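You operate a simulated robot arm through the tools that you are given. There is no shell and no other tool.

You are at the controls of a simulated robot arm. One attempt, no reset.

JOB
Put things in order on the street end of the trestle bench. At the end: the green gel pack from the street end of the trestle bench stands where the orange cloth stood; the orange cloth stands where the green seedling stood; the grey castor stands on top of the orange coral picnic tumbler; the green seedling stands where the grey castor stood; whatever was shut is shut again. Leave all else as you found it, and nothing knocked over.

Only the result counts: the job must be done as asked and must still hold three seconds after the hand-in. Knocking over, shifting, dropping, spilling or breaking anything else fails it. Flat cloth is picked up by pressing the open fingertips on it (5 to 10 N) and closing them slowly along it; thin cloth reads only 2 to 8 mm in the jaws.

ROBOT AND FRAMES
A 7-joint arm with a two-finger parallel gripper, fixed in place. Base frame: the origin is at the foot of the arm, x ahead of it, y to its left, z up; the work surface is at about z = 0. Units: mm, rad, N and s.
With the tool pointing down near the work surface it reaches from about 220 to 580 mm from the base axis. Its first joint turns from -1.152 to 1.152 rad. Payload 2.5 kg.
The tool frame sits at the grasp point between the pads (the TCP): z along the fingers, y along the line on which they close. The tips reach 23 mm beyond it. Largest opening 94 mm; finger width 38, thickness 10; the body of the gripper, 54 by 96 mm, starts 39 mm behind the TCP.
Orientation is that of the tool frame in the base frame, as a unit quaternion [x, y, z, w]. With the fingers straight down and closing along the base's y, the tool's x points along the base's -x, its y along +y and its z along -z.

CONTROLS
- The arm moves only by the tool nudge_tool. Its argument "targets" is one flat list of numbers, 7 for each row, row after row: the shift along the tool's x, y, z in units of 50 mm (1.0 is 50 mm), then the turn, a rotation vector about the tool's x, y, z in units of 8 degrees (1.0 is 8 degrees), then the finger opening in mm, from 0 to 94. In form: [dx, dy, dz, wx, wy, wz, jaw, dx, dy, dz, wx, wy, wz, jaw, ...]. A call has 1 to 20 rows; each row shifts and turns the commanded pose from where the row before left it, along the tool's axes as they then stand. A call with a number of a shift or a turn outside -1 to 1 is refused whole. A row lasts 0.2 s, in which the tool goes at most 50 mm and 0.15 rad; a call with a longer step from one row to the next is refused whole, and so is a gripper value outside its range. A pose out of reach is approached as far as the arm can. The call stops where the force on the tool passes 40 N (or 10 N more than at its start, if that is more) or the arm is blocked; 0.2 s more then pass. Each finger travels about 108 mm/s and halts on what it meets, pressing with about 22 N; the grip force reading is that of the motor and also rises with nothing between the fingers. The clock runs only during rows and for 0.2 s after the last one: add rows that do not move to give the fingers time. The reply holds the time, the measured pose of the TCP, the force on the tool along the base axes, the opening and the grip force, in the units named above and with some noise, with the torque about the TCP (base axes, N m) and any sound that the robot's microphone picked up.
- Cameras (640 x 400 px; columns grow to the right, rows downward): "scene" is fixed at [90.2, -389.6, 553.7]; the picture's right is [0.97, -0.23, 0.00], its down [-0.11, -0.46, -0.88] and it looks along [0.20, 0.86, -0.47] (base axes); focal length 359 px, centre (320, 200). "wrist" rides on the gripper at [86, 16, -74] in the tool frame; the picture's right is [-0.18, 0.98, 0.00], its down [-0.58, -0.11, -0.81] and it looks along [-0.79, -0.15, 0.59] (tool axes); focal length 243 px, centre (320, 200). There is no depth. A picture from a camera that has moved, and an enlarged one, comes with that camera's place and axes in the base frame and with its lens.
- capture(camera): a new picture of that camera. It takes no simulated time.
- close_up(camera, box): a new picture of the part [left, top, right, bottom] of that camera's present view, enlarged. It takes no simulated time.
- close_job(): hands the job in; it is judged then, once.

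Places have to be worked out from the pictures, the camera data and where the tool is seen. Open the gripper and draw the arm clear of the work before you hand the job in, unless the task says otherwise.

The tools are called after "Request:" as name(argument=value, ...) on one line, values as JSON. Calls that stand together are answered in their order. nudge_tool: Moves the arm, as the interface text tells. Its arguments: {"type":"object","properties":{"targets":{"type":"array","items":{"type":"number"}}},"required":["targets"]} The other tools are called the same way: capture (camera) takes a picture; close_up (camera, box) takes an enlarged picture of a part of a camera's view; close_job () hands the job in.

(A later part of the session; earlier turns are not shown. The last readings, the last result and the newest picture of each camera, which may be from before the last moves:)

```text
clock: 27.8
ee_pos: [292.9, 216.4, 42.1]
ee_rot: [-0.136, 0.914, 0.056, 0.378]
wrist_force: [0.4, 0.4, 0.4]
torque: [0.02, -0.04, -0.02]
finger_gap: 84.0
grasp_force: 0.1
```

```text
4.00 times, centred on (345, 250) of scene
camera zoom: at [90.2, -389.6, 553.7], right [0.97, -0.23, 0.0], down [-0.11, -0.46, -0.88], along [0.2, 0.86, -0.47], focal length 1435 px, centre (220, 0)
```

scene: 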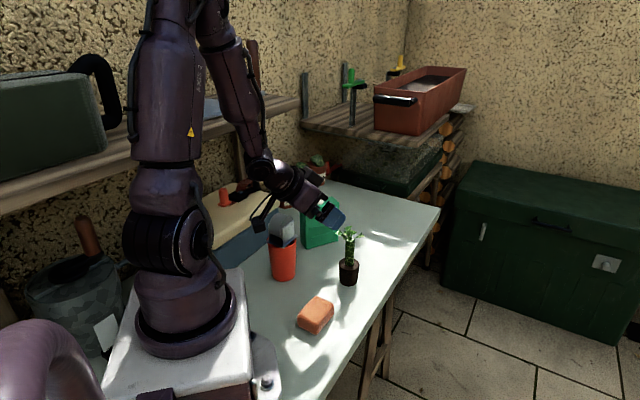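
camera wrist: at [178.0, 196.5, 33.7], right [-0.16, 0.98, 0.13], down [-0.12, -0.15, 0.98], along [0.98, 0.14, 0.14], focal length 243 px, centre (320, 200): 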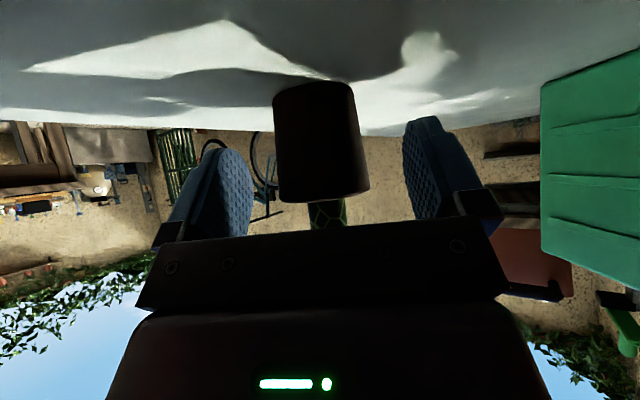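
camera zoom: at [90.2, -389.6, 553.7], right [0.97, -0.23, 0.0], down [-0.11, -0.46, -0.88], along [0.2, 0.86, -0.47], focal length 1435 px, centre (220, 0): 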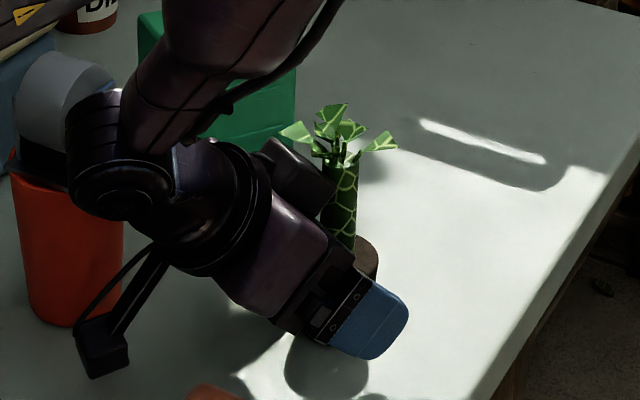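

The pot is between the fingers and centred on the tool axis, and the leaves look undisturbed. I close slowly on the pot.

Request:
nudge_tool(targets=[0, 0, 0, 0, 0, 0, 72, 0, 0, 0, 0, 0, 0, 62, 0, 0, 0, 0, 0, 0, 55, 0, 0, 0, 0, 0, 0, 51, 0, 0, 0, 0, 0, 0, 48, 0, 0, 0, 0, 0, 0, 46, 0, 0, 0, 0, 0, 0, 44, 0, 0, 0, 0, 0, 0, 42, 0, 0, 0, 0, 0, 0, 38, 0, 0, 0, 0, 0, 0, 34, 0, 0, 0, 0, 0, 0, 30, 0, 0, 0, 0, 0, 0, 30])

Request:
capture(camera="wrist")

Request:
close_up(camera="scene", box=[300, 200, 390, 300])

```text
clock: 30.4
ee_pos: [292.2, 214.9, 42.2]
ee_rot: [-0.137, 0.914, 0.056, 0.378]
wrist_force: [0.2, 0.0, 1.0]
torque: [0.04, 0.0, 0.01]
finger_gap: 46.1
grasp_force: 21.8
```

```text
taken
camera wrist: at [177.8, 196.5, 33.7], right [-0.16, 0.98, 0.13], down [-0.12, -0.15, 0.98], along [0.98, 0.14, 0.14], focal length 243 px, centre (320, 200)
```

wrist: 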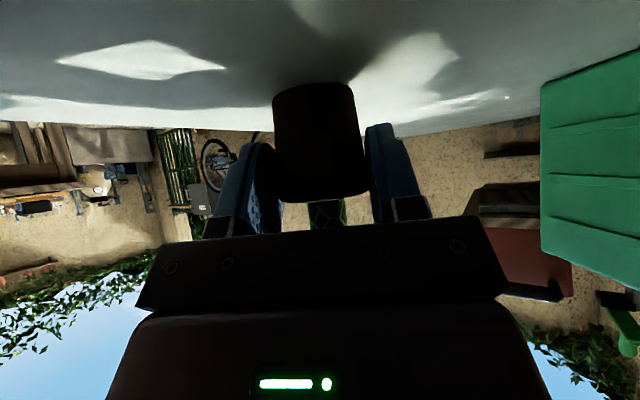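

```text
4.00 times, centred on (345, 250) of scene
camera zoom: at [90.2, -389.6, 553.7], right [0.97, -0.23, 0.0], down [-0.11, -0.46, -0.88], along [0.2, 0.86, -0.47], focal length 1435 px, centre (220, 0)
```

zoom: 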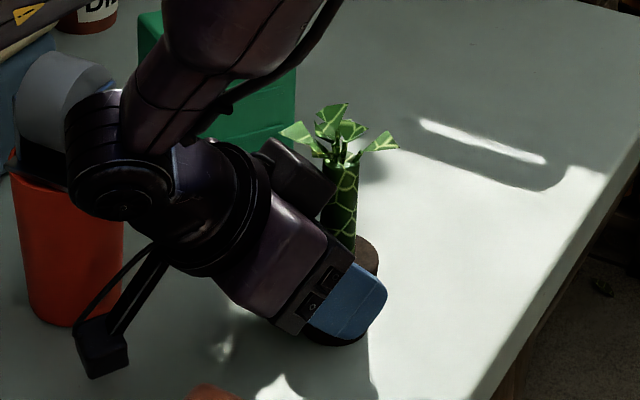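

The pot is held at 46 mm with 22 N. I lift it straight up about 60 mm and then turn the hand about the vertical to azimuth 38°, away from the castor and tumbler.

Request:
nudge_tool(targets=[-0.04, 0, -0.04, 0, 0, 0, 30, -0.1, 0, -0.1, 0, 0, 0, 30, -0.2, 0, -0.2, 0, 0, 0, 30, -0.25, 0, -0.25, 0, 0, 0, 30, -0.25, 0, -0.25, 0, 0, 0, 30, 0, 0, 0, 0, 0, 0, 30, 0, 0, 0, -0.46, 0, -0.46, 30, 0, 0, 0, -0.46, 0, -0.46, 30, 0, 0, 0, -0.46, 0, -0.46, 30, 0, 0, 0, -0.46, 0, -0.46, 30, 0, 0, 0, 0, 0, 0, 30])

Request:
capture(camera="wrist")

Request:
capture(camera="scene")

```text
clock: 32.8
ee_pos: [292.3, 215.5, 103.1]
ee_rot: [-0.299, 0.874, 0.124, 0.361]
wrist_force: [-0.4, -1.1, -0.9]
torque: [-0.03, 0.02, 0.01]
finger_gap: 46.3
grasp_force: 21.8
```

```text
taken
camera wrist: at [191.1, 157.1, 93.8], right [-0.5, 0.86, 0.13], down [-0.06, -0.18, 0.98], along [0.86, 0.48, 0.14], focal length 243 px, centre (320, 200)
```

wrist: 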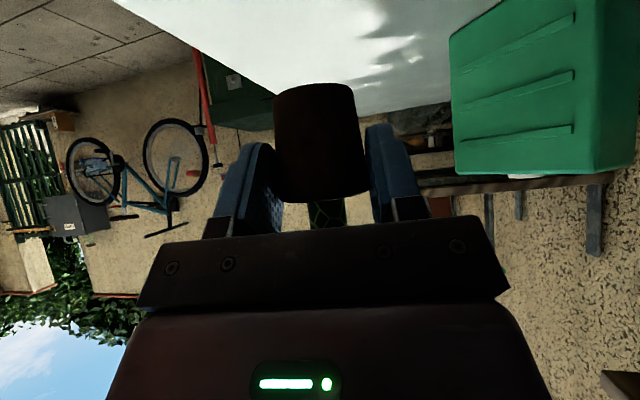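

```text
taken
```

scene: 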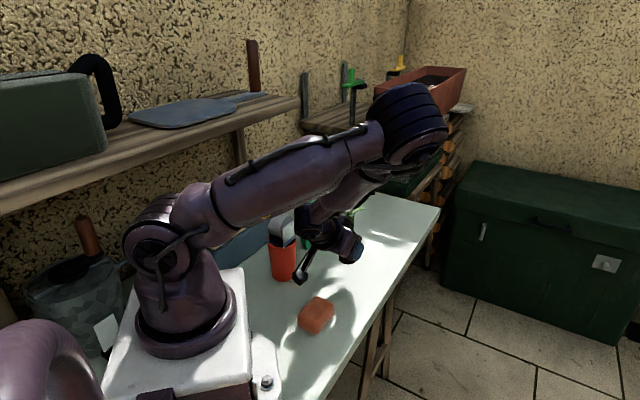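

The pot is held steady and the hand is at azimuth 38°. At the castor's spot the hand's left side would come near the gel pack with this azimuth, so I carry the pot part way and turn on to about 65°.

Request:
nudge_tool(targets=[-0.35, 0.17, 0.35, 0, 0, 0, 30, -0.4857, 0.234, 0.4857, 0, 0, 0, 30, -0.4857, 0.234, 0.4857, 0, 0, 0, 30, 0, 0, 0, -0.6, 0, -0.6, 30, 0, 0, 0, -0.6, 0, -0.6, 30, 0, 0, 0, -0.6, 0, -0.6, 30, 0, 0, 0, -0.6, 0, -0.6, 30, 0, 0, 0, 0, 0, 0, 30, 0, 0, 0, 0, 0, 0, 30])

Request:
capture(camera="wrist")

Request:
capture(camera="scene")

```text
clock: 34.8
ee_pos: [346.0, 298.1, 102.1]
ee_rot: [-0.497, 0.779, 0.206, 0.323]
wrist_force: [-0.2, 0.4, -1.4]
torque: [0.01, 0.03, -0.01]
finger_gap: 46.1
grasp_force: 21.9
```

```text
taken
camera wrist: at [282.9, 200.8, 93.2], right [-0.84, 0.53, 0.13], down [0.03, -0.19, 0.98], along [0.55, 0.82, 0.14], focal length 243 px, centre (320, 200)
```

wrist: 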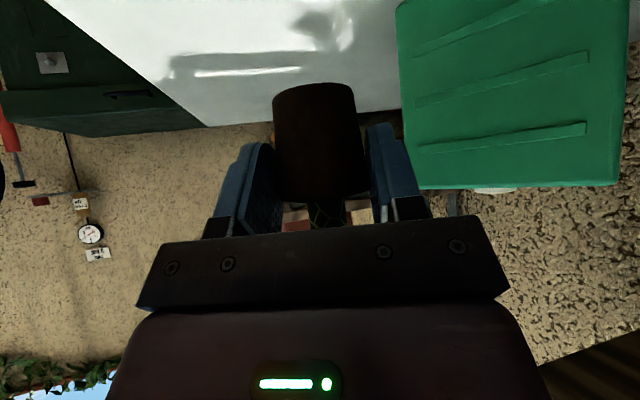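

```text
taken
```

scene: 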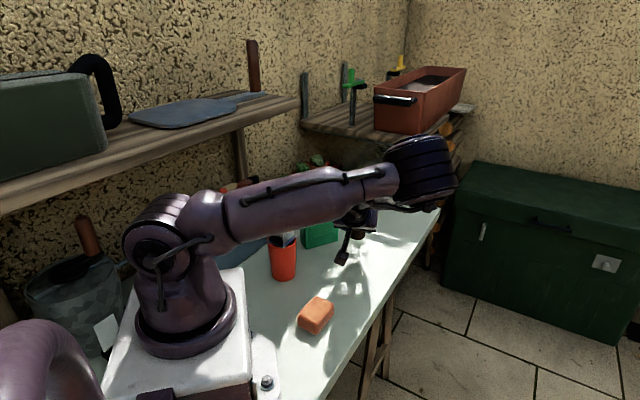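

The hand is at azimuth 65° with the pot secure, and the gel pack lies to the left with room. I move the last 80 mm forward to be above the castor's old spot.

Request:
nudge_tool(targets=[-0.377, -0.116, 0.377, 0, 0, 0, 30, -0.377, -0.116, 0.377, 0, 0, 0, 30, -0.377, -0.116, 0.377, 0, 0, 0, 30, 0, 0, 0, 0, 0, 0, 30, 0, 0, 0, 0, 0, 0, 30])

Request:
capture(camera="wrist")

Request:
capture(camera="scene")

```text
clock: 36.0
ee_pos: [395.4, 362.5, 103.2]
ee_rot: [-0.496, 0.779, 0.206, 0.323]
wrist_force: [0.2, 0.7, -1.3]
torque: [-0.01, 0.03, 0.03]
finger_gap: 46.4
grasp_force: 22.1
```

```text
taken
camera wrist: at [332.0, 265.7, 94.9], right [-0.84, 0.53, 0.13], down [0.03, -0.19, 0.98], along [0.55, 0.82, 0.14], focal length 243 px, centre (320, 200)
```

wrist: 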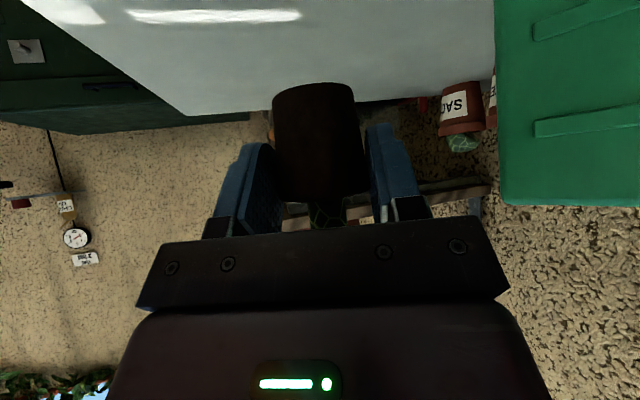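

```text
taken
```

scene: 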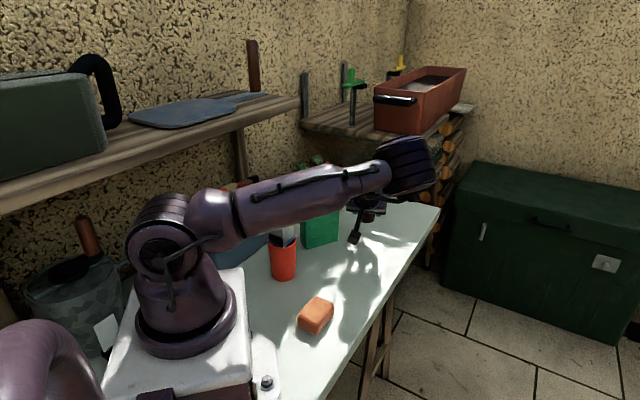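

The pot's centre is computed at about (400.5,372.5), right over the castor's old spot. I lower it vertically, most of the way first.

Request:
nudge_tool(targets=[0.2, 0, 0.2, 0, 0, 0, 30, 0.25, 0, 0.25, 0, 0, 0, 30, 0.2, 0, 0.2, 0, 0, 0, 30, 0.1, 0, 0.1, 0, 0, 0, 30, 0, 0, 0, 0, 0, 0, 30])

Request:
capture(camera="wrist")

Request:
close_up(camera="scene", box=[300, 170, 440, 270])

```text
clock: 37.2
ee_pos: [396.6, 364.0, 51.4]
ee_rot: [-0.496, 0.779, 0.205, 0.323]
wrist_force: [1.0, -0.5, -1.2]
torque: [0.0, 0.0, -0.01]
finger_gap: 46.2
grasp_force: 21.9
```

```text
taken
camera wrist: at [332.5, 266.5, 41.1], right [-0.84, 0.53, 0.13], down [0.03, -0.19, 0.98], along [0.55, 0.82, 0.14], focal length 243 px, centre (320, 200)
```

wrist: 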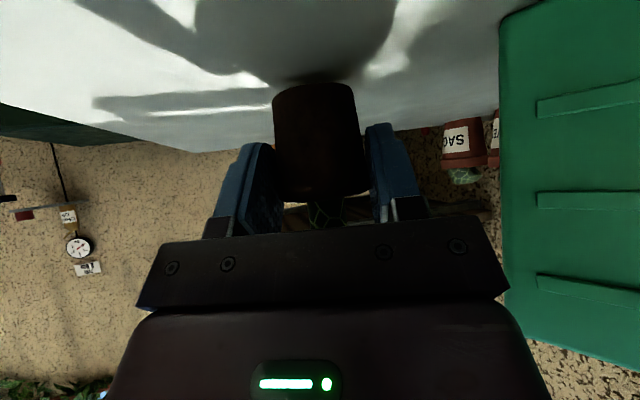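

```text
4.00 times, centred on (370, 220) of scene
camera zoom: at [90.2, -389.6, 553.7], right [0.97, -0.23, 0.0], down [-0.11, -0.46, -0.88], along [0.2, 0.86, -0.47], focal length 1435 px, centre (120, 120)
```

zoom: 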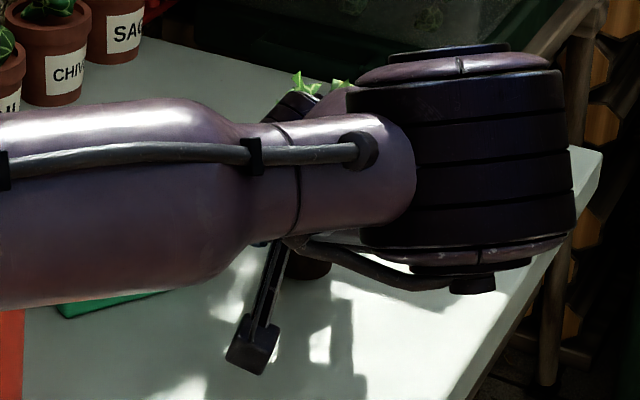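

No contact yet at z=51 and the pot is about 9 mm above the bench. I lower in small steps watching the force.

Request:
nudge_tool(targets=[0.05, 0, 0.05, 0, 0, 0, 30, 0.03, 0, 0.03, 0, 0, 0, 30, 0.02, 0, 0.02, 0, 0, 0, 30, 0, 0, 0, 0, 0, 0, 30])

```text
clock: 38.2
ee_pos: [397.8, 364.6, 42.7]
ee_rot: [-0.495, 0.78, 0.205, 0.323]
wrist_force: [0.0, 0.0, 2.4]
torque: [0.06, 0.01, -0.01]
finger_gap: 46.5
grasp_force: 21.8
```

The force rose by 3–4 N, so the pot has touched down. I open the fingers slowly.

Request:
nudge_tool(targets=[0, 0, 0, 0, 0, 0, 42, 0, 0, 0, 0, 0, 0, 46, 0, 0, 0, 0, 0, 0, 48, 0, 0, 0, 0, 0, 0, 51, 0, 0, 0, 0, 0, 0, 56, 0, 0, 0, 0, 0, 0, 64, 0, 0, 0, 0, 0, 0, 72, 0, 0, 0, 0, 0, 0, 72])

Request:
capture(camera="wrist")

```text
clock: 40.0
ee_pos: [395.8, 364.4, 41.5]
ee_rot: [-0.495, 0.78, 0.205, 0.323]
wrist_force: [-0.2, -0.7, 0.0]
torque: [0.01, -0.01, 0.01]
finger_gap: 72.0
grasp_force: 0.1
```

```text
taken
camera wrist: at [332.3, 266.4, 33.5], right [-0.84, 0.53, 0.13], down [0.03, -0.19, 0.98], along [0.55, 0.82, 0.14], focal length 243 px, centre (320, 200)
```

wrist: 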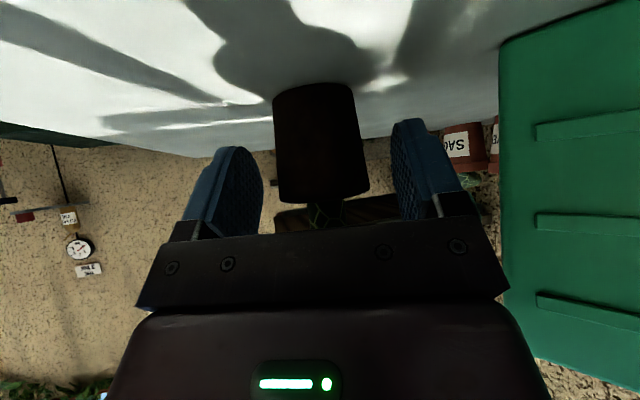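

The pot stands free between the open fingers. I back out horizontally under the leaves by about 60 mm, then rise.

Request:
nudge_tool(targets=[0.15, 0, -0.15, 0, 0, 0, 72, 0.25, 0, -0.25, 0, 0, 0, 72, 0.25, 0, -0.25, 0, 0, 0, 72, 0.25, 0, -0.25, 0, 0, 0, 72, 0, 0, 0, 0, 0, 0, 72, -0.35, 0, -0.35, 0, 0, 0, 72, -0.45, 0, -0.45, 0, 0, 0, 72, -0.45, 0, -0.45, 0, 0, 0, 72, -0.45, 0, -0.45, 0, 0, 0, 72, 0, 0, 0, 0, 0, 0, 72])

Request:
capture(camera="wrist")

Request:
capture(camera="scene")

```text
clock: 42.2
ee_pos: [370.3, 305.7, 161.4]
ee_rot: [-0.496, 0.78, 0.205, 0.322]
wrist_force: [-0.8, 1.0, -0.3]
torque: [0.01, -0.06, -0.01]
finger_gap: 72.0
grasp_force: 0.1
```

```text
taken
camera wrist: at [305.3, 208.3, 153.3], right [-0.84, 0.53, 0.13], down [0.03, -0.19, 0.98], along [0.55, 0.82, 0.14], focal length 243 px, centre (320, 200)
```

wrist: 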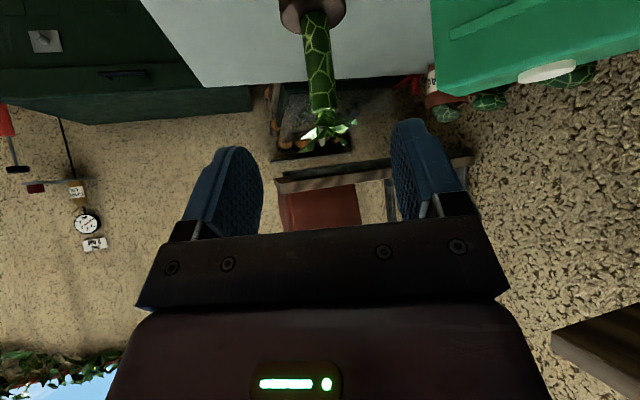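

```text
taken
```

scene: 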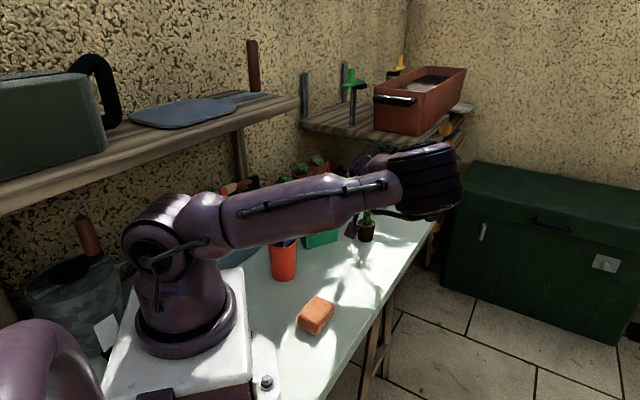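

The seedling stands at the castor's old place with the rest untouched. I rise further and bring the hand back to pointing straight down.

Request:
nudge_tool(targets=[-0.4, 0, -0.4, 0, 0, 0, 72, -0.4, 0, -0.4, 0, 0, 0, 72, 0, 0, 0, 0, 0.9375, 0, 72, 0, 0, 0, 0, 0.9375, 0, 72, 0, 0, 0, 0, 0.9375, 0, 72, 0, 0, 0, 0, 0.9375, 0, 72, 0, 0, 0, 0, 0.9375, 0, 72, 0, 0, 0, 0, 0.9375, 0, 72, 0, 0, 0, 0, 0, 0, 72, 0, 0, 0, 0, 0, 0, 72])

Request:
capture(camera="scene")

Request:
capture(camera="wrist")

```text
clock: 44.4
ee_pos: [370.5, 306.5, 219.8]
ee_rot: [-0.537, 0.844, 0.0, 0.0]
wrist_force: [-0.4, -1.1, -0.5]
torque: [-0.02, 0.01, -0.01]
finger_gap: 71.9
grasp_force: 0.0
```

```text
taken
```

scene: 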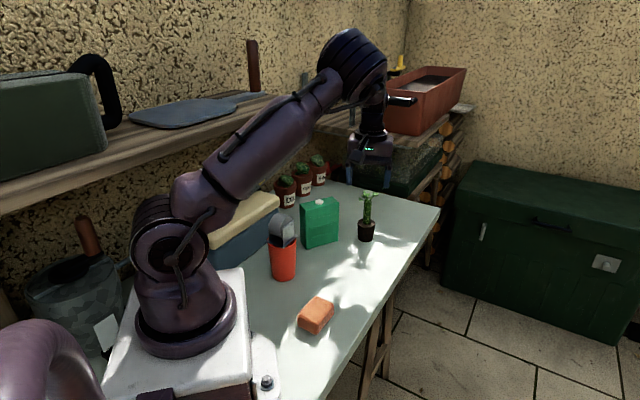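

```text
taken
camera wrist: at [317.6, 233.3, 293.4], right [-0.81, 0.58, 0.0], down [0.35, 0.48, 0.81], along [0.47, 0.65, -0.59], focal length 243 px, centre (320, 200)
```

wrist: 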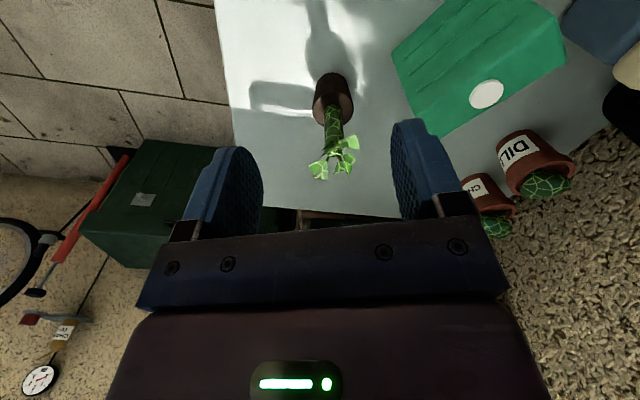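

All good so far. I zoom to verify the seedling's new position, and the gel pack's top, from this pose.

Request:
close_up(camera="wrist", box=[280, 50, 400, 190])

Request:
close_up(camera="wrist", box=[380, 0, 580, 140])

Request:
close_up(camera="scene", box=[250, 180, 400, 290])

```text
2.86 times, centred on (340, 120) of wrist
camera zoom: at [317.6, 233.3, 293.4], right [-0.81, 0.58, 0.0], down [0.35, 0.48, 0.81], along [0.47, 0.65, -0.59], focal length 693 px, centre (263, 429)
```

zoom: 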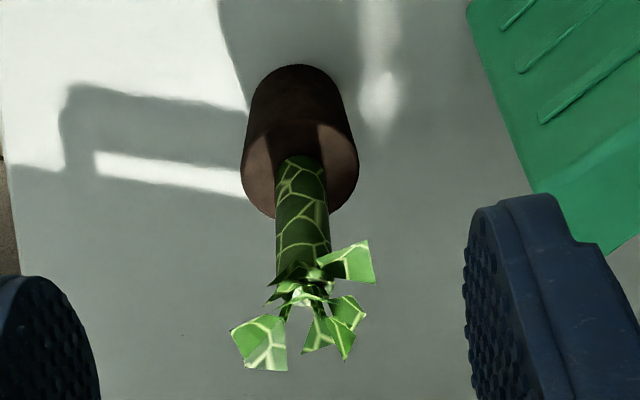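

```text
2.86 times, centred on (480, 70) of wrist
camera zoom: at [317.6, 233.3, 293.4], right [-0.81, 0.58, 0.0], down [0.35, 0.48, 0.81], along [0.47, 0.65, -0.59], focal length 693 px, centre (-137, 571)
```

zoom: 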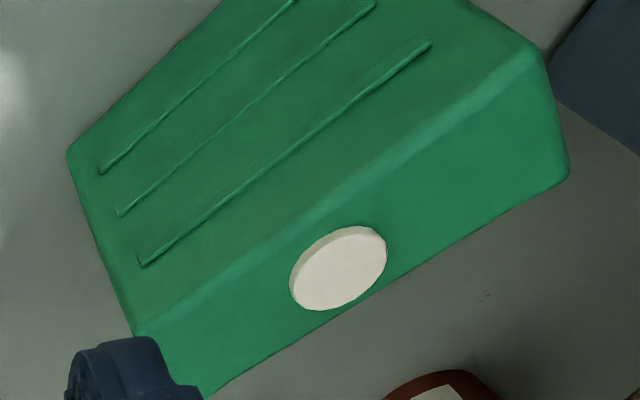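

```text
3.64 times, centred on (325, 235) of scene
camera zoom: at [90.2, -389.6, 553.7], right [0.97, -0.23, 0.0], down [-0.11, -0.46, -0.88], along [0.2, 0.86, -0.47], focal length 1305 px, centre (302, 73)
```

zoom: 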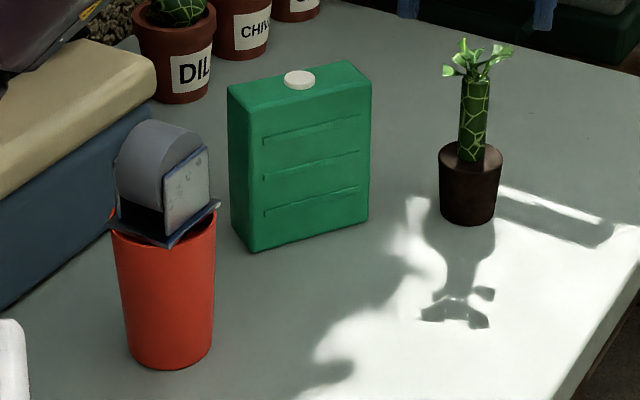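

The seedling checks out within about 3 mm of the castor's old spot. The gel pack's centre is about (274,388), yaw about 12.5°, around 95×37×117 mm. Next I hover over the cloth.

Request:
nudge_tool(targets=[0.782, 0.243, 0.1, 0, 0, 0, 80, 0.782, 0.243, 0.15, 0, 0, 0, 90, 0.782, 0.243, 0.2, 0, 0, 0, 94, 0.782, 0.243, 0.2, 0, 0, 0, 94, 0.782, 0.243, 0.2, 0, 0, 0, 94, 0.782, 0.243, 0.15, 0, 0, 0, 94, 0, 0, 0, 0, 0, 0.83, 94, 0, 0, 0, 0, 0, 0.83, 94, 0, 0, 0, 0, 0, 0.83, 94, 0, 0, 0, 0, 0, 0, 94, 0, 0, 0, 0, 0, 0, 94])

Request:
capture(camera="wrist")

Request:
capture(camera="scene")

```text
clock: 46.8
ee_pos: [203.6, 124.2, 169.0]
ee_rot: [-0.383, 0.924, -0.001, 0.0]
wrist_force: [-0.1, 0.8, 0.5]
torque: [-0.01, -0.01, -0.03]
finger_gap: 93.9
grasp_force: 0.0
```

```text
taken
camera wrist: at [130.3, 73.6, 243.3], right [-0.56, 0.83, 0.0], down [0.49, 0.33, 0.81], along [0.67, 0.46, -0.59], focal length 243 px, centre (320, 200)
```

wrist: 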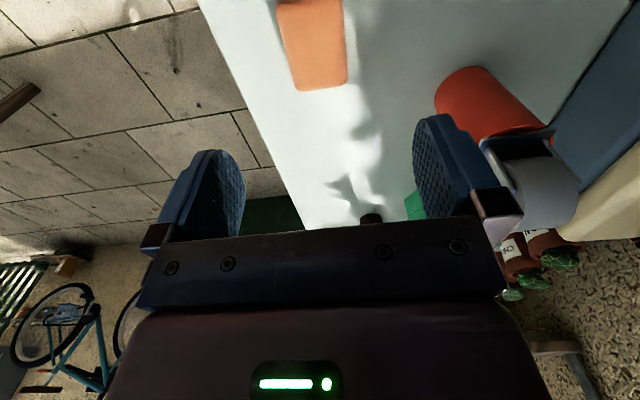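

```text
taken
```

scene: 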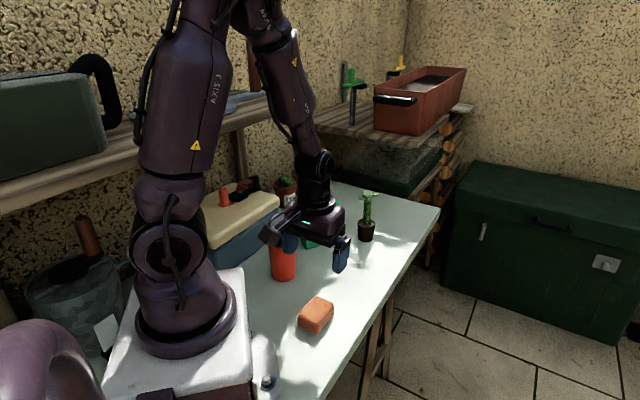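

I zoom on the cloth in the wrist view to measure its outline and angle.

Request:
close_up(camera="wrist", box=[240, 0, 400, 100])

```text
4.00 times, centred on (320, 50) of wrist
camera zoom: at [130.3, 73.6, 243.3], right [-0.56, 0.83, 0.0], down [0.49, 0.33, 0.81], along [0.67, 0.46, -0.59], focal length 970 px, centre (320, 800)
```

zoom: 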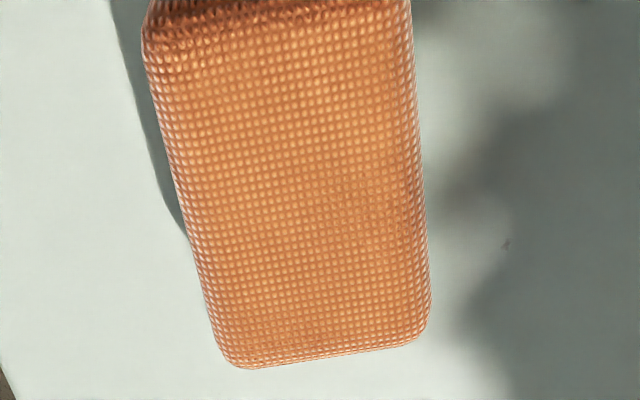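

The cloth block measures about 63×47×30 mm, centred at (203.4,119.9), long axis at 43°. I correct the yaw and offset, then descend part way to check.

Request:
nudge_tool(targets=[0.046, -0.058, 0.4, 0, 0, 0.22, 94, 0, 0, 0.5, 0, 0, 0, 90, 0, 0, 0.5, 0, 0, 0, 84, 0, 0, 0.4, 0, 0, 0, 80, 0, 0, 0, 0, 0, 0, 80, 0, 0, 0, 0, 0, 0, 80])

Request:
capture(camera="wrist")

```text
clock: 48.2
ee_pos: [205.5, 119.2, 79.7]
ee_rot: [-0.368, 0.93, 0.0, 0.0]
wrist_force: [0.5, 0.2, 0.4]
torque: [0.02, 0.01, -0.03]
finger_gap: 79.9
grasp_force: 0.2
```

```text
taken
camera wrist: at [130.0, 70.9, 154.1], right [-0.54, 0.84, 0.0], down [0.5, 0.32, 0.81], along [0.68, 0.43, -0.59], focal length 243 px, centre (320, 200)
```

wrist: 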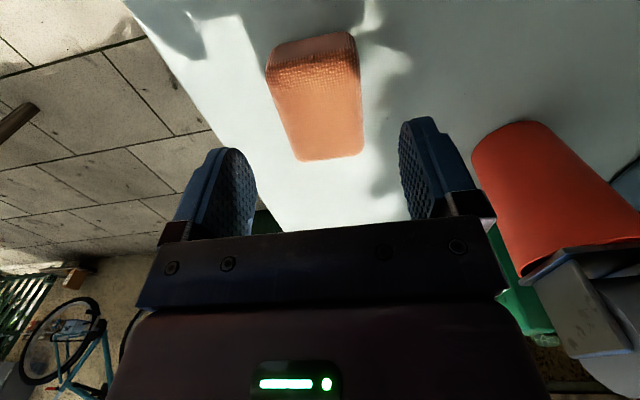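

The cloth is centred in the closing direction and nearly so lengthwise. I descend to z≈30 and close slowly on its width.

Request:
nudge_tool(targets=[0.03, 0, 0.5, 0, 0, 0, 80, 0, 0, 0.48, 0, 0, 0, 80, 0, 0, 0, 0, 0, 0, 70, 0, 0, 0, 0, 0, 0, 60, 0, 0, 0, 0, 0, 0, 54, 0, 0, 0, 0, 0, 0, 50, 0, 0, 0, 0, 0, 0, 47, 0, 0, 0, 0, 0, 0, 44, 0, 0, 0, 0, 0, 0, 41, 0, 0, 0, 0, 0, 0, 38, 0, 0, 0, 0, 0, 0, 35, 0, 0, 0, 0, 0, 0, 35])

Request:
capture(camera="wrist")

Request:
close_up(camera="scene", box=[260, 230, 360, 350])

```text
clock: 50.8
ee_pos: [203.2, 117.8, 31.0]
ee_rot: [-0.368, 0.93, 0.0, 0.0]
wrist_force: [0.7, -1.7, -0.5]
torque: [0.02, 0.02, -0.02]
finger_gap: 49.4
grasp_force: 21.9
```

```text
taken
camera wrist: at [127.7, 68.6, 104.9], right [-0.54, 0.84, 0.0], down [0.5, 0.32, 0.81], along [0.68, 0.43, -0.59], focal length 243 px, centre (320, 200)
```

wrist: 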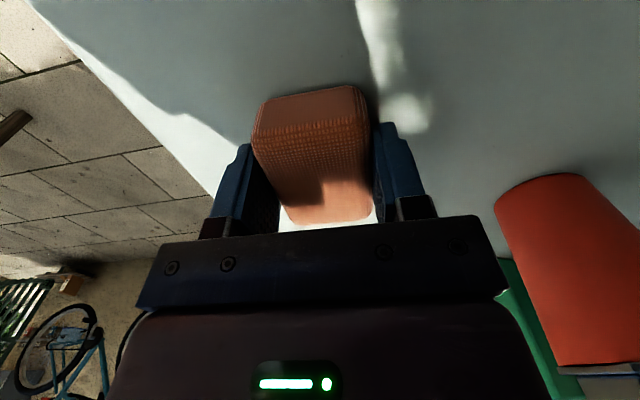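

```text
3.33 times, centred on (310, 290) of scene
camera zoom: at [90.2, -389.6, 553.7], right [0.97, -0.23, 0.0], down [-0.11, -0.46, -0.88], along [0.2, 0.86, -0.47], focal length 1196 px, centre (353, -100)
```

zoom: 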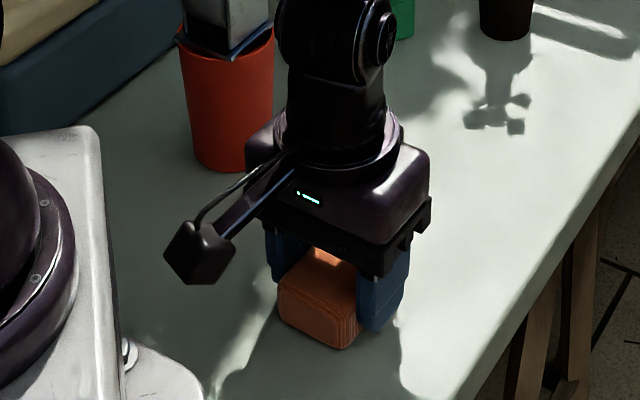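

The cloth is held at 49 mm width. I lift it 60 mm and carry it straight to the seedling's old place at (303,218).

Request:
nudge_tool(targets=[0, 0, -0.1, 0, 0, 0, 35, 0, 0, -0.4, 0, 0, 0, 35, 0, 0, -0.7, 0, 0, 0, 35, -0.5, 0.014, 0, 0, 0, 0, 35, -0.65, 0.014, 0, 0, 0, 0, 35, -0.65, 0.013, 0, 0, 0, 0, 35, -0.6, 0.013, 0, 0, 0, 0, 35, -0.394, 0.013, 0, 0, 0, 0, 35, 0, 0, 0, 0, 0, 0, 35, 0, 0, 0, 0, 0, 0, 35])

Request:
capture(camera="wrist")

Request:
capture(camera="scene")

```text
clock: 53.0
ee_pos: [301.7, 217.1, 91.5]
ee_rot: [-0.369, 0.929, -0.001, 0.0]
wrist_force: [-0.6, -0.5, -0.3]
torque: [-0.01, 0.01, -0.04]
finger_gap: 49.0
grasp_force: 22.2
```

```text
taken
camera wrist: at [226.5, 169.3, 166.1], right [-0.54, 0.84, 0.0], down [0.5, 0.32, 0.81], along [0.68, 0.43, -0.59], focal length 243 px, centre (320, 200)
```

wrist: 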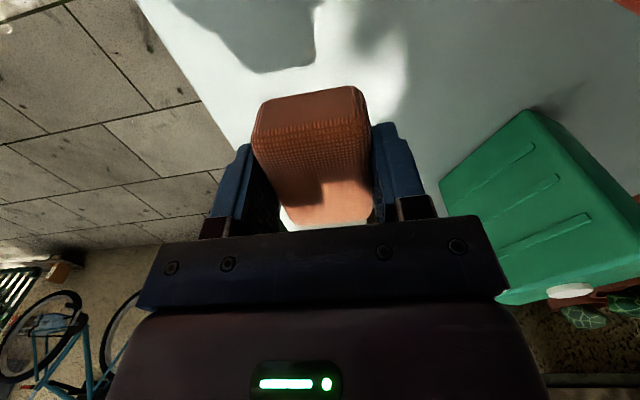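

```text
taken
```

scene: 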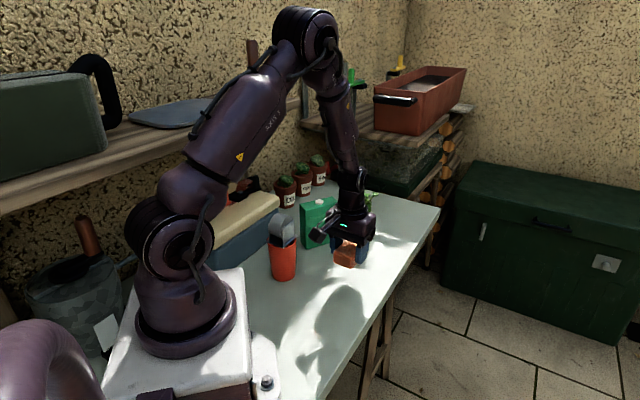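

The cloth is over (302,220), about 2 mm from the target. I correct this and lower it, in small steps at the end.

Request:
nudge_tool(targets=[0, -0.04, 0.3, 0, 0, 0, 35, 0, 0, 0.4, 0, 0, 0, 35, 0, 0, 0.3, 0, 0, 0, 35, 0, 0, 0.08, 0, 0, 0, 35, 0, 0, 0.04, 0, 0, 0, 35, 0, 0, 0.03, 0, 0, 0, 35, 0, 0, 0, 0, 0, 0, 35])

```text
clock: 54.6
ee_pos: [304.9, 216.5, 32.2]
ee_rot: [-0.369, 0.929, 0.0, 0.0]
wrist_force: [-0.8, -0.4, -1.1]
torque: [0.0, 0.0, -0.03]
finger_gap: 49.1
grasp_force: 22.1
```

No contact yet at z=32.2. I go down another 1–2 mm in small steps.

Request:
nudge_tool(targets=[0, 0, 0.02, 0, 0, 0, 35, 0, 0, 0.01, 0, 0, 0, 35, 0, 0, 0, 0, 0, 0, 35])

Request:
capture(camera="wrist")

```text
clock: 55.4
ee_pos: [304.0, 215.1, 31.4]
ee_rot: [-0.369, 0.929, 0.0, 0.0]
wrist_force: [0.7, 0.0, 0.1]
torque: [0.0, -0.03, 0.04]
finger_gap: 48.8
grasp_force: 22.4
```

```text
taken
camera wrist: at [229.1, 167.7, 105.3], right [-0.54, 0.84, 0.0], down [0.5, 0.32, 0.81], along [0.68, 0.43, -0.59], focal length 243 px, centre (320, 200)
```

wrist: 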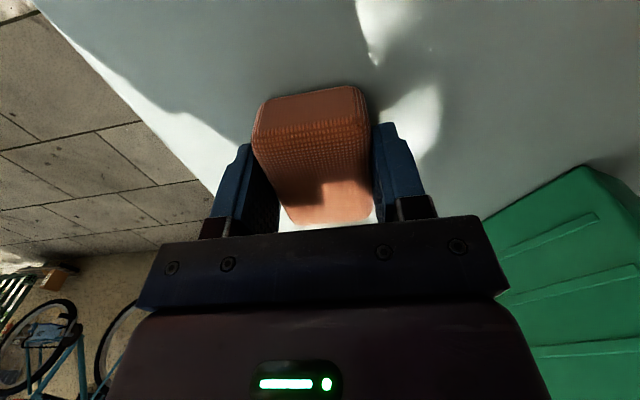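

Camera height is within 0.4 mm of what it was at the grasp. I lower one more small step and read the force.

Request:
nudge_tool(targets=[0, 0, 0.012, 0, 0, 0, 35, 0, 0, 0.01, 0, 0, 0, 35, 0, 0, 0, 0, 0, 0, 35])

```text
clock: 56.2
ee_pos: [304.2, 216.2, 30.1]
ee_rot: [-0.369, 0.93, 0.0, 0.0]
wrist_force: [2.4, -0.2, 7.2]
torque: [-0.06, 0.05, 0.0]
finger_gap: 49.4
grasp_force: 21.9
```

Contact at about 7 N: the cloth rests on the bench. I open slowly and rise straight up.

Request:
nudge_tool(targets=[0, 0, -0.008, 0, 0, 0, 44, 0, 0, 0, 0, 0, 0, 48, 0, 0, 0, 0, 0, 0, 51, 0, 0, 0, 0, 0, 0, 54, 0, 0, 0, 0, 0, 0, 60, 0, 0, 0, 0, 0, 0, 68, 0, 0, 0, 0, 0, 0, 74, 0, 0, -0.2, 0, 0, 0, 74, 0, 0, -0.6, 0, 0, 0, 74, 0, 0, -0.8, 0, 0, 0, 74, 0, 0, -0.9, 0, 0, 0, 74, 0, 0, -0.9, 0, 0, 0, 74, 0, 0, 0, 0, 0, 0, 74])

Request:
capture(camera="wrist")

Request:
close_up(camera="scene", box=[230, 170, 410, 350])

```text
clock: 59.0
ee_pos: [303.4, 218.1, 202.5]
ee_rot: [-0.369, 0.93, 0.0, 0.0]
wrist_force: [-0.6, -0.9, -0.1]
torque: [-0.01, 0.0, -0.03]
finger_gap: 74.0
grasp_force: 0.1
```

```text
taken
camera wrist: at [227.7, 168.3, 276.7], right [-0.54, 0.84, 0.0], down [0.5, 0.32, 0.81], along [0.68, 0.43, -0.59], focal length 243 px, centre (320, 200)
```

wrist: 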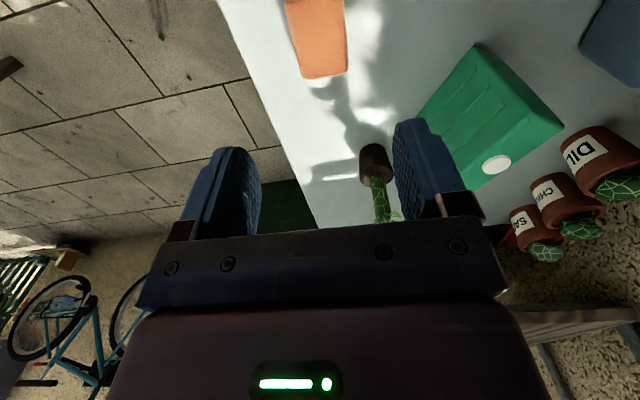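

```text
2.22 times, centred on (320, 260) of scene
camera zoom: at [90.2, -389.6, 553.7], right [0.97, -0.23, 0.0], down [-0.11, -0.46, -0.88], along [0.2, 0.86, -0.47], focal length 797 px, centre (320, 67)
```

zoom: 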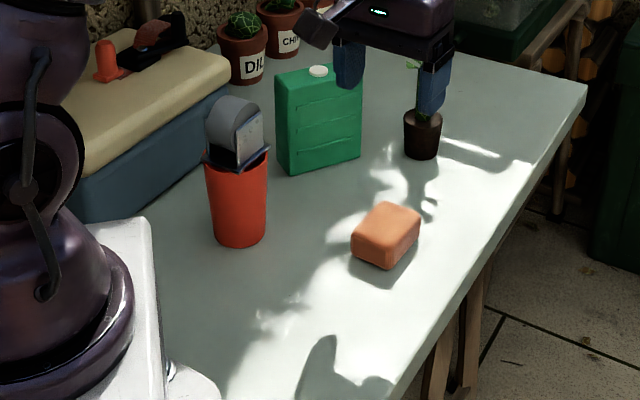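

The cloth stands where the seedling stood. Now I rise a bit, move over the gel pack and turn the hand to its yaw of about 12.5°.

Request:
nudge_tool(targets=[0, 0, -0.6, 0, 0, 0, 80, -0.4745, 0.72, 0, 0, 0, 0, 90, -0.4745, 0.72, 0, 0, 0, 0, 94, -0.4745, 0.72, 0, 0, 0, 0, 94, -0.4745, 0.72, 0, 0, 0, 0, 94, 0, 0, 0, 0, 0, 0.96, 94, 0, 0, 0, 0, 0, 0.96, 94, 0, 0, 0, 0, 0, 0.96, 94, 0, 0, 0, 0, 0, 0.96, 94, 0, 0, 0, 0, 0, 0, 94, 0, 0, 0, 0, 0, 0, 94])

Request:
capture(camera="wrist")

Request:
close_up(camera="wrist", box=[220, 0, 420, 160])

Request:
capture(camera="scene")

```text
clock: 61.4
ee_pos: [275.3, 386.4, 231.3]
ee_rot: [-0.109, 0.994, -0.001, 0.0]
wrist_force: [-0.2, -0.1, -0.1]
torque: [0.0, 0.0, 0.01]
finger_gap: 94.2
grasp_force: 0.0
```

```text
taken
camera wrist: at [185.7, 382.3, 305.5], right [-0.03, 1.0, 0.0], down [0.59, 0.02, 0.81], along [0.81, 0.03, -0.59], focal length 243 px, centre (320, 200)
```

wrist: 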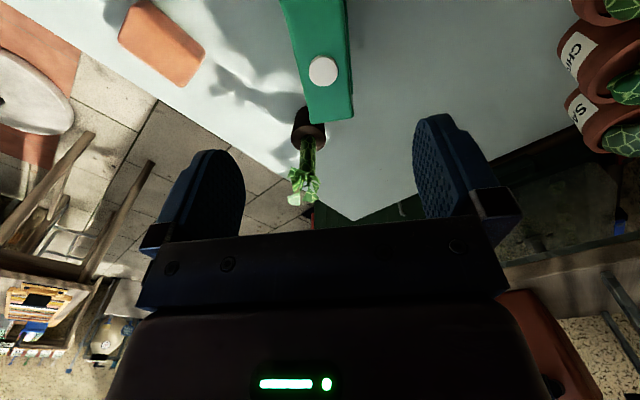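

```text
2.50 times, centred on (320, 80) of wrist
camera zoom: at [185.7, 382.3, 305.5], right [-0.03, 1.0, 0.0], down [0.59, 0.02, 0.81], along [0.81, 0.03, -0.59], focal length 606 px, centre (320, 500)
```

zoom: 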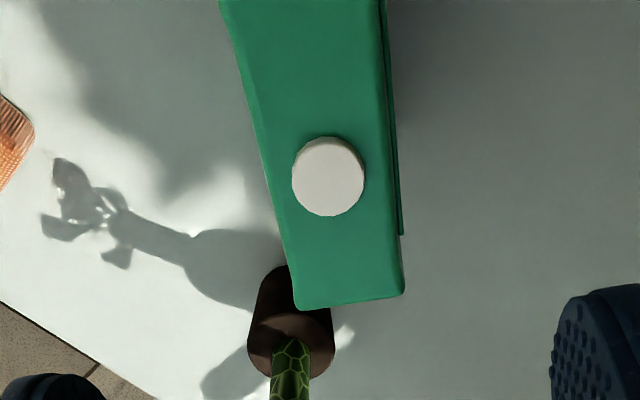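

```text
taken
```

scene: 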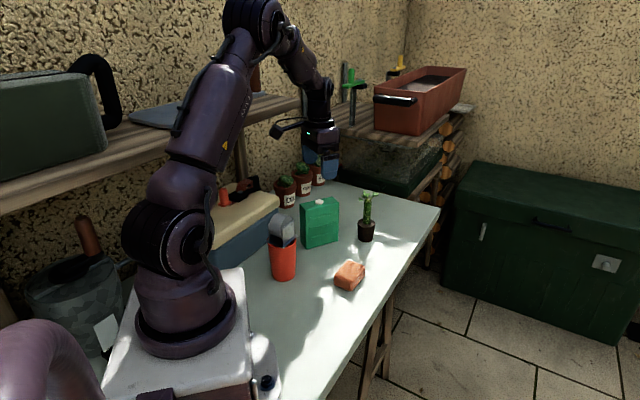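

The cap and edges put the pack's centre at (273.6,387.6), yaw 12.3°, about 2 mm toward tool +y. I correct and descend to just above it for a check.

Request:
nudge_tool(targets=[0, 0.037, 0.4, 0, 0, 0, 90, 0, 0, 0.6, 0, 0, 0, 84, 0, 0, 0.6, 0, 0, 0, 80, 0, 0, 0, 0, 0, 0, 80, 0, 0, 0, 0, 0, 0, 80])

Request:
capture(camera="wrist")

Request:
close_up(camera="scene", box=[250, 130, 390, 280])

```text
clock: 62.6
ee_pos: [274.8, 388.4, 150.6]
ee_rot: [-0.108, 0.994, -0.001, 0.0]
wrist_force: [1.4, 0.2, -0.1]
torque: [0.01, 0.02, 0.0]
finger_gap: 80.0
grasp_force: 0.0
```

```text
taken
camera wrist: at [185.4, 383.5, 225.3], right [-0.03, 1.0, 0.0], down [0.59, 0.02, 0.81], along [0.81, 0.03, -0.59], focal length 243 px, centre (320, 200)
```

wrist: 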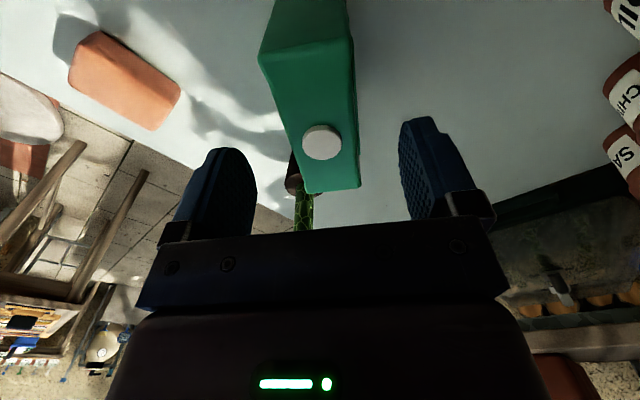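

```text
2.67 times, centred on (320, 205) of scene
camera zoom: at [90.2, -389.6, 553.7], right [0.97, -0.23, 0.0], down [-0.11, -0.46, -0.88], along [0.2, 0.86, -0.47], focal length 957 px, centre (320, 187)
```

zoom: 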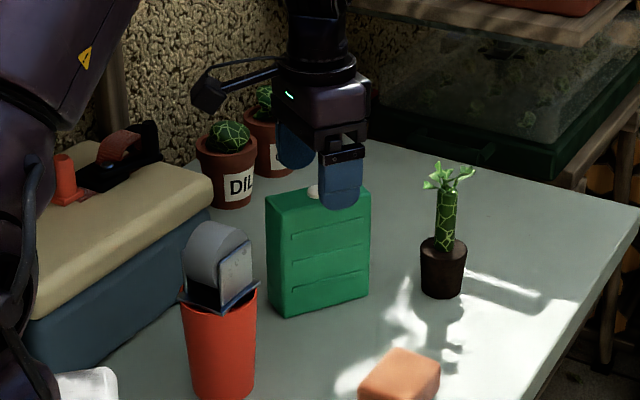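

The pack is centred between the fingers. I descend to z≈96, leaving the cap clear of the palm, and close slowly on its thickness.

Request:
nudge_tool(targets=[0, 0, 0.4, 0, 0, 0, 80, 0, 0, 0.4, 0, 0, 0, 80, 0, 0, 0.28, 0, 0, 0, 80, 0, 0, 0, 0, 0, 0, 70, 0, 0, 0, 0, 0, 0, 60, 0, 0, 0, 0, 0, 0, 52, 0, 0, 0, 0, 0, 0, 46, 0, 0, 0, 0, 0, 0, 42, 0, 0, 0, 0, 0, 0, 39, 0, 0, 0, 0, 0, 0, 36, 0, 0, 0, 0, 0, 0, 33, 0, 0, 0, 0, 0, 0, 30, 0, 0, 0, 0, 0, 0, 26, 0, 0, 0, 0, 0, 0, 22, 0, 0, 0, 0, 0, 0, 22])

Request:
capture(camera="wrist")

Request:
close_up(camera="scene", box=[250, 130, 390, 280])

```text
clock: 65.8
ee_pos: [274.8, 388.9, 95.0]
ee_rot: [-0.109, 0.994, 0.0, 0.0]
wrist_force: [-0.5, 1.0, 1.2]
torque: [0.07, -0.06, 0.03]
finger_gap: 42.0
grasp_force: 21.7
```

```text
taken
camera wrist: at [185.2, 384.0, 169.8], right [-0.03, 1.0, 0.0], down [0.59, 0.02, 0.81], along [0.81, 0.03, -0.59], focal length 243 px, centre (320, 200)
```

wrist: 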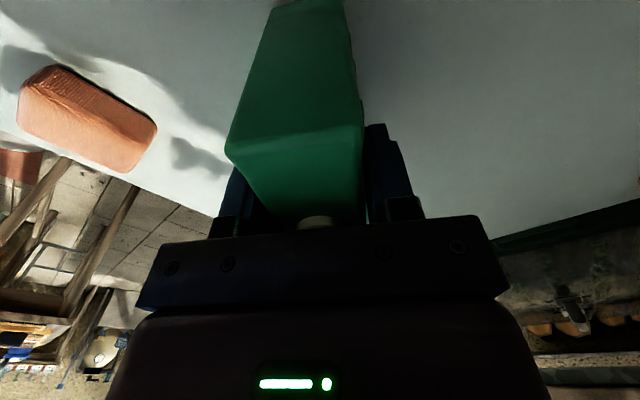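

```text
2.67 times, centred on (320, 205) of scene
camera zoom: at [90.2, -389.6, 553.7], right [0.97, -0.23, 0.0], down [-0.11, -0.46, -0.88], along [0.2, 0.86, -0.47], focal length 957 px, centre (320, 187)
```

zoom: 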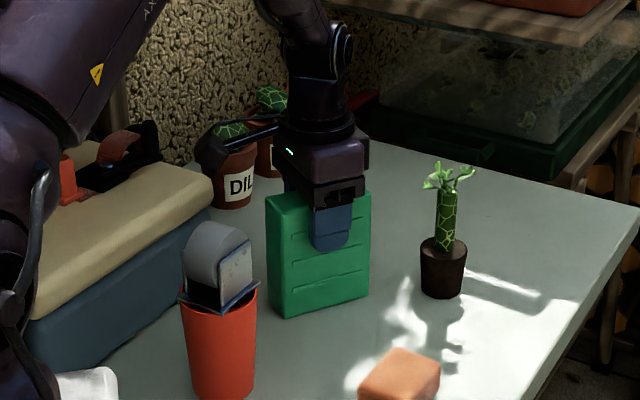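

The pack is gripped at 42 mm with 22 N. I lift it a little first and check the hold and weight.

Request:
nudge_tool(targets=[0, 0, -0.06, 0, 0, 0, 22, 0, 0, -0.14, 0, 0, 0, 22, 0, 0, -0.3, 0, 0, 0, 22, 0, 0, 0, 0, 0, 0, 22, 0, 0, 0, 0, 0, 0, 22])

Request:
close_up(camera="scene", box=[250, 130, 390, 280])

Request:
capture(camera="wrist")

```text
clock: 67.0
ee_pos: [273.1, 386.9, 120.6]
ee_rot: [-0.108, 0.994, 0.001, 0.0]
wrist_force: [-0.5, 0.1, -3.8]
torque: [0.04, 0.01, 0.03]
finger_gap: 41.8
grasp_force: 22.0
```

```text
2.67 times, centred on (320, 205) of scene
camera zoom: at [90.2, -389.6, 553.7], right [0.97, -0.23, 0.0], down [-0.11, -0.46, -0.88], along [0.2, 0.86, -0.47], focal length 957 px, centre (320, 187)
```

zoom: 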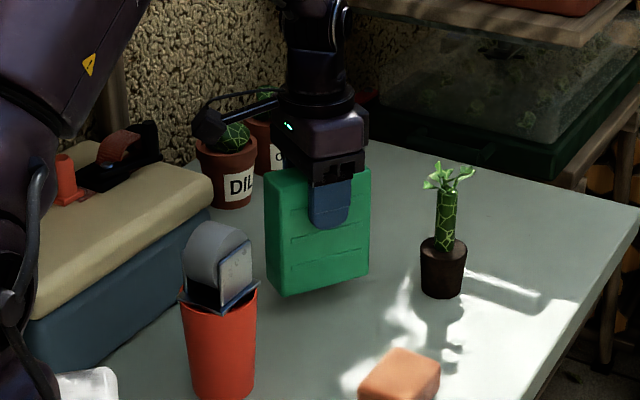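

```text
taken
camera wrist: at [184.3, 383.8, 195.2], right [-0.03, 1.0, 0.0], down [0.59, 0.02, 0.81], along [0.81, 0.03, -0.59], focal length 243 px, centre (320, 200)
```

wrist: 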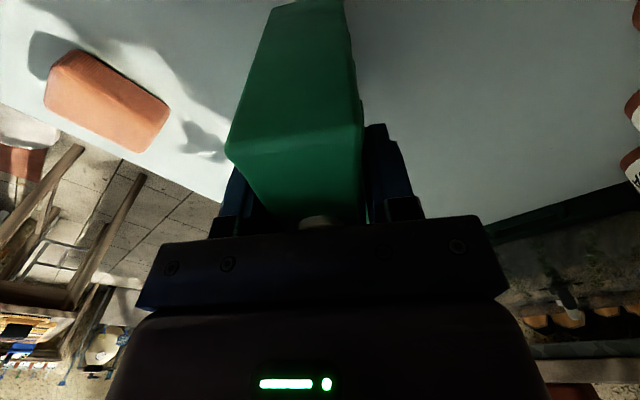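

The pack hangs firmly (about 0.4 kg) with no slip. I lift it to z≈230 and turn the hand to 43°.

Request:
nudge_tool(targets=[0, 0, -0.4, 0, 0, 0, 22, 0, 0, -0.6, 0, 0, 0, 22, 0, 0, -0.6, 0, 0, 0, 22, 0, 0, -0.4, 0, 0, 0, 22, 0, 0, -0.2, 0, 0, 0, 22, 0, 0, 0, 0, 0, -0.5, 22, 0, 0, 0, 0, 0, -0.7, 22, 0, 0, 0, 0, 0, -0.7, 22, 0, 0, 0, 0, 0, -0.7, 22, 0, 0, 0, 0, 0, -0.7, 22, 0, 0, 0, 0, 0, -0.51, 22, 0, 0, 0, 0, 0, 0, 22])

Request:
capture(camera="scene")

Request:
capture(camera="wrist")

```text
clock: 69.6
ee_pos: [273.5, 388.1, 232.0]
ee_rot: [-0.367, 0.93, 0.0, 0.0]
wrist_force: [0.3, 0.3, -3.6]
torque: [0.01, 0.04, 0.01]
finger_gap: 41.9
grasp_force: 21.9
```

```text
taken
```

scene: 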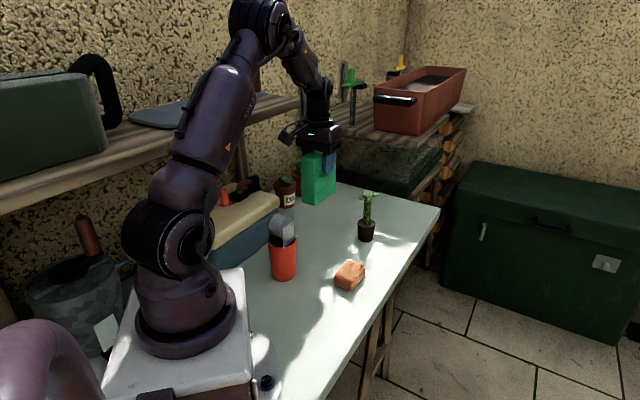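

```text
taken
camera wrist: at [198.3, 339.4, 305.3], right [-0.54, 0.84, 0.0], down [0.5, 0.32, 0.81], along [0.68, 0.43, -0.59], focal length 243 px, centre (320, 200)
```

wrist: 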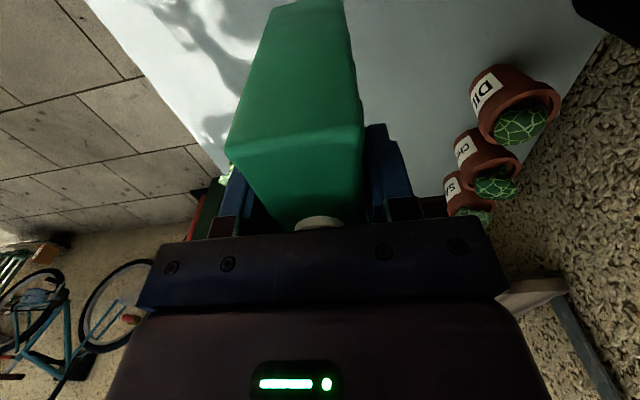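

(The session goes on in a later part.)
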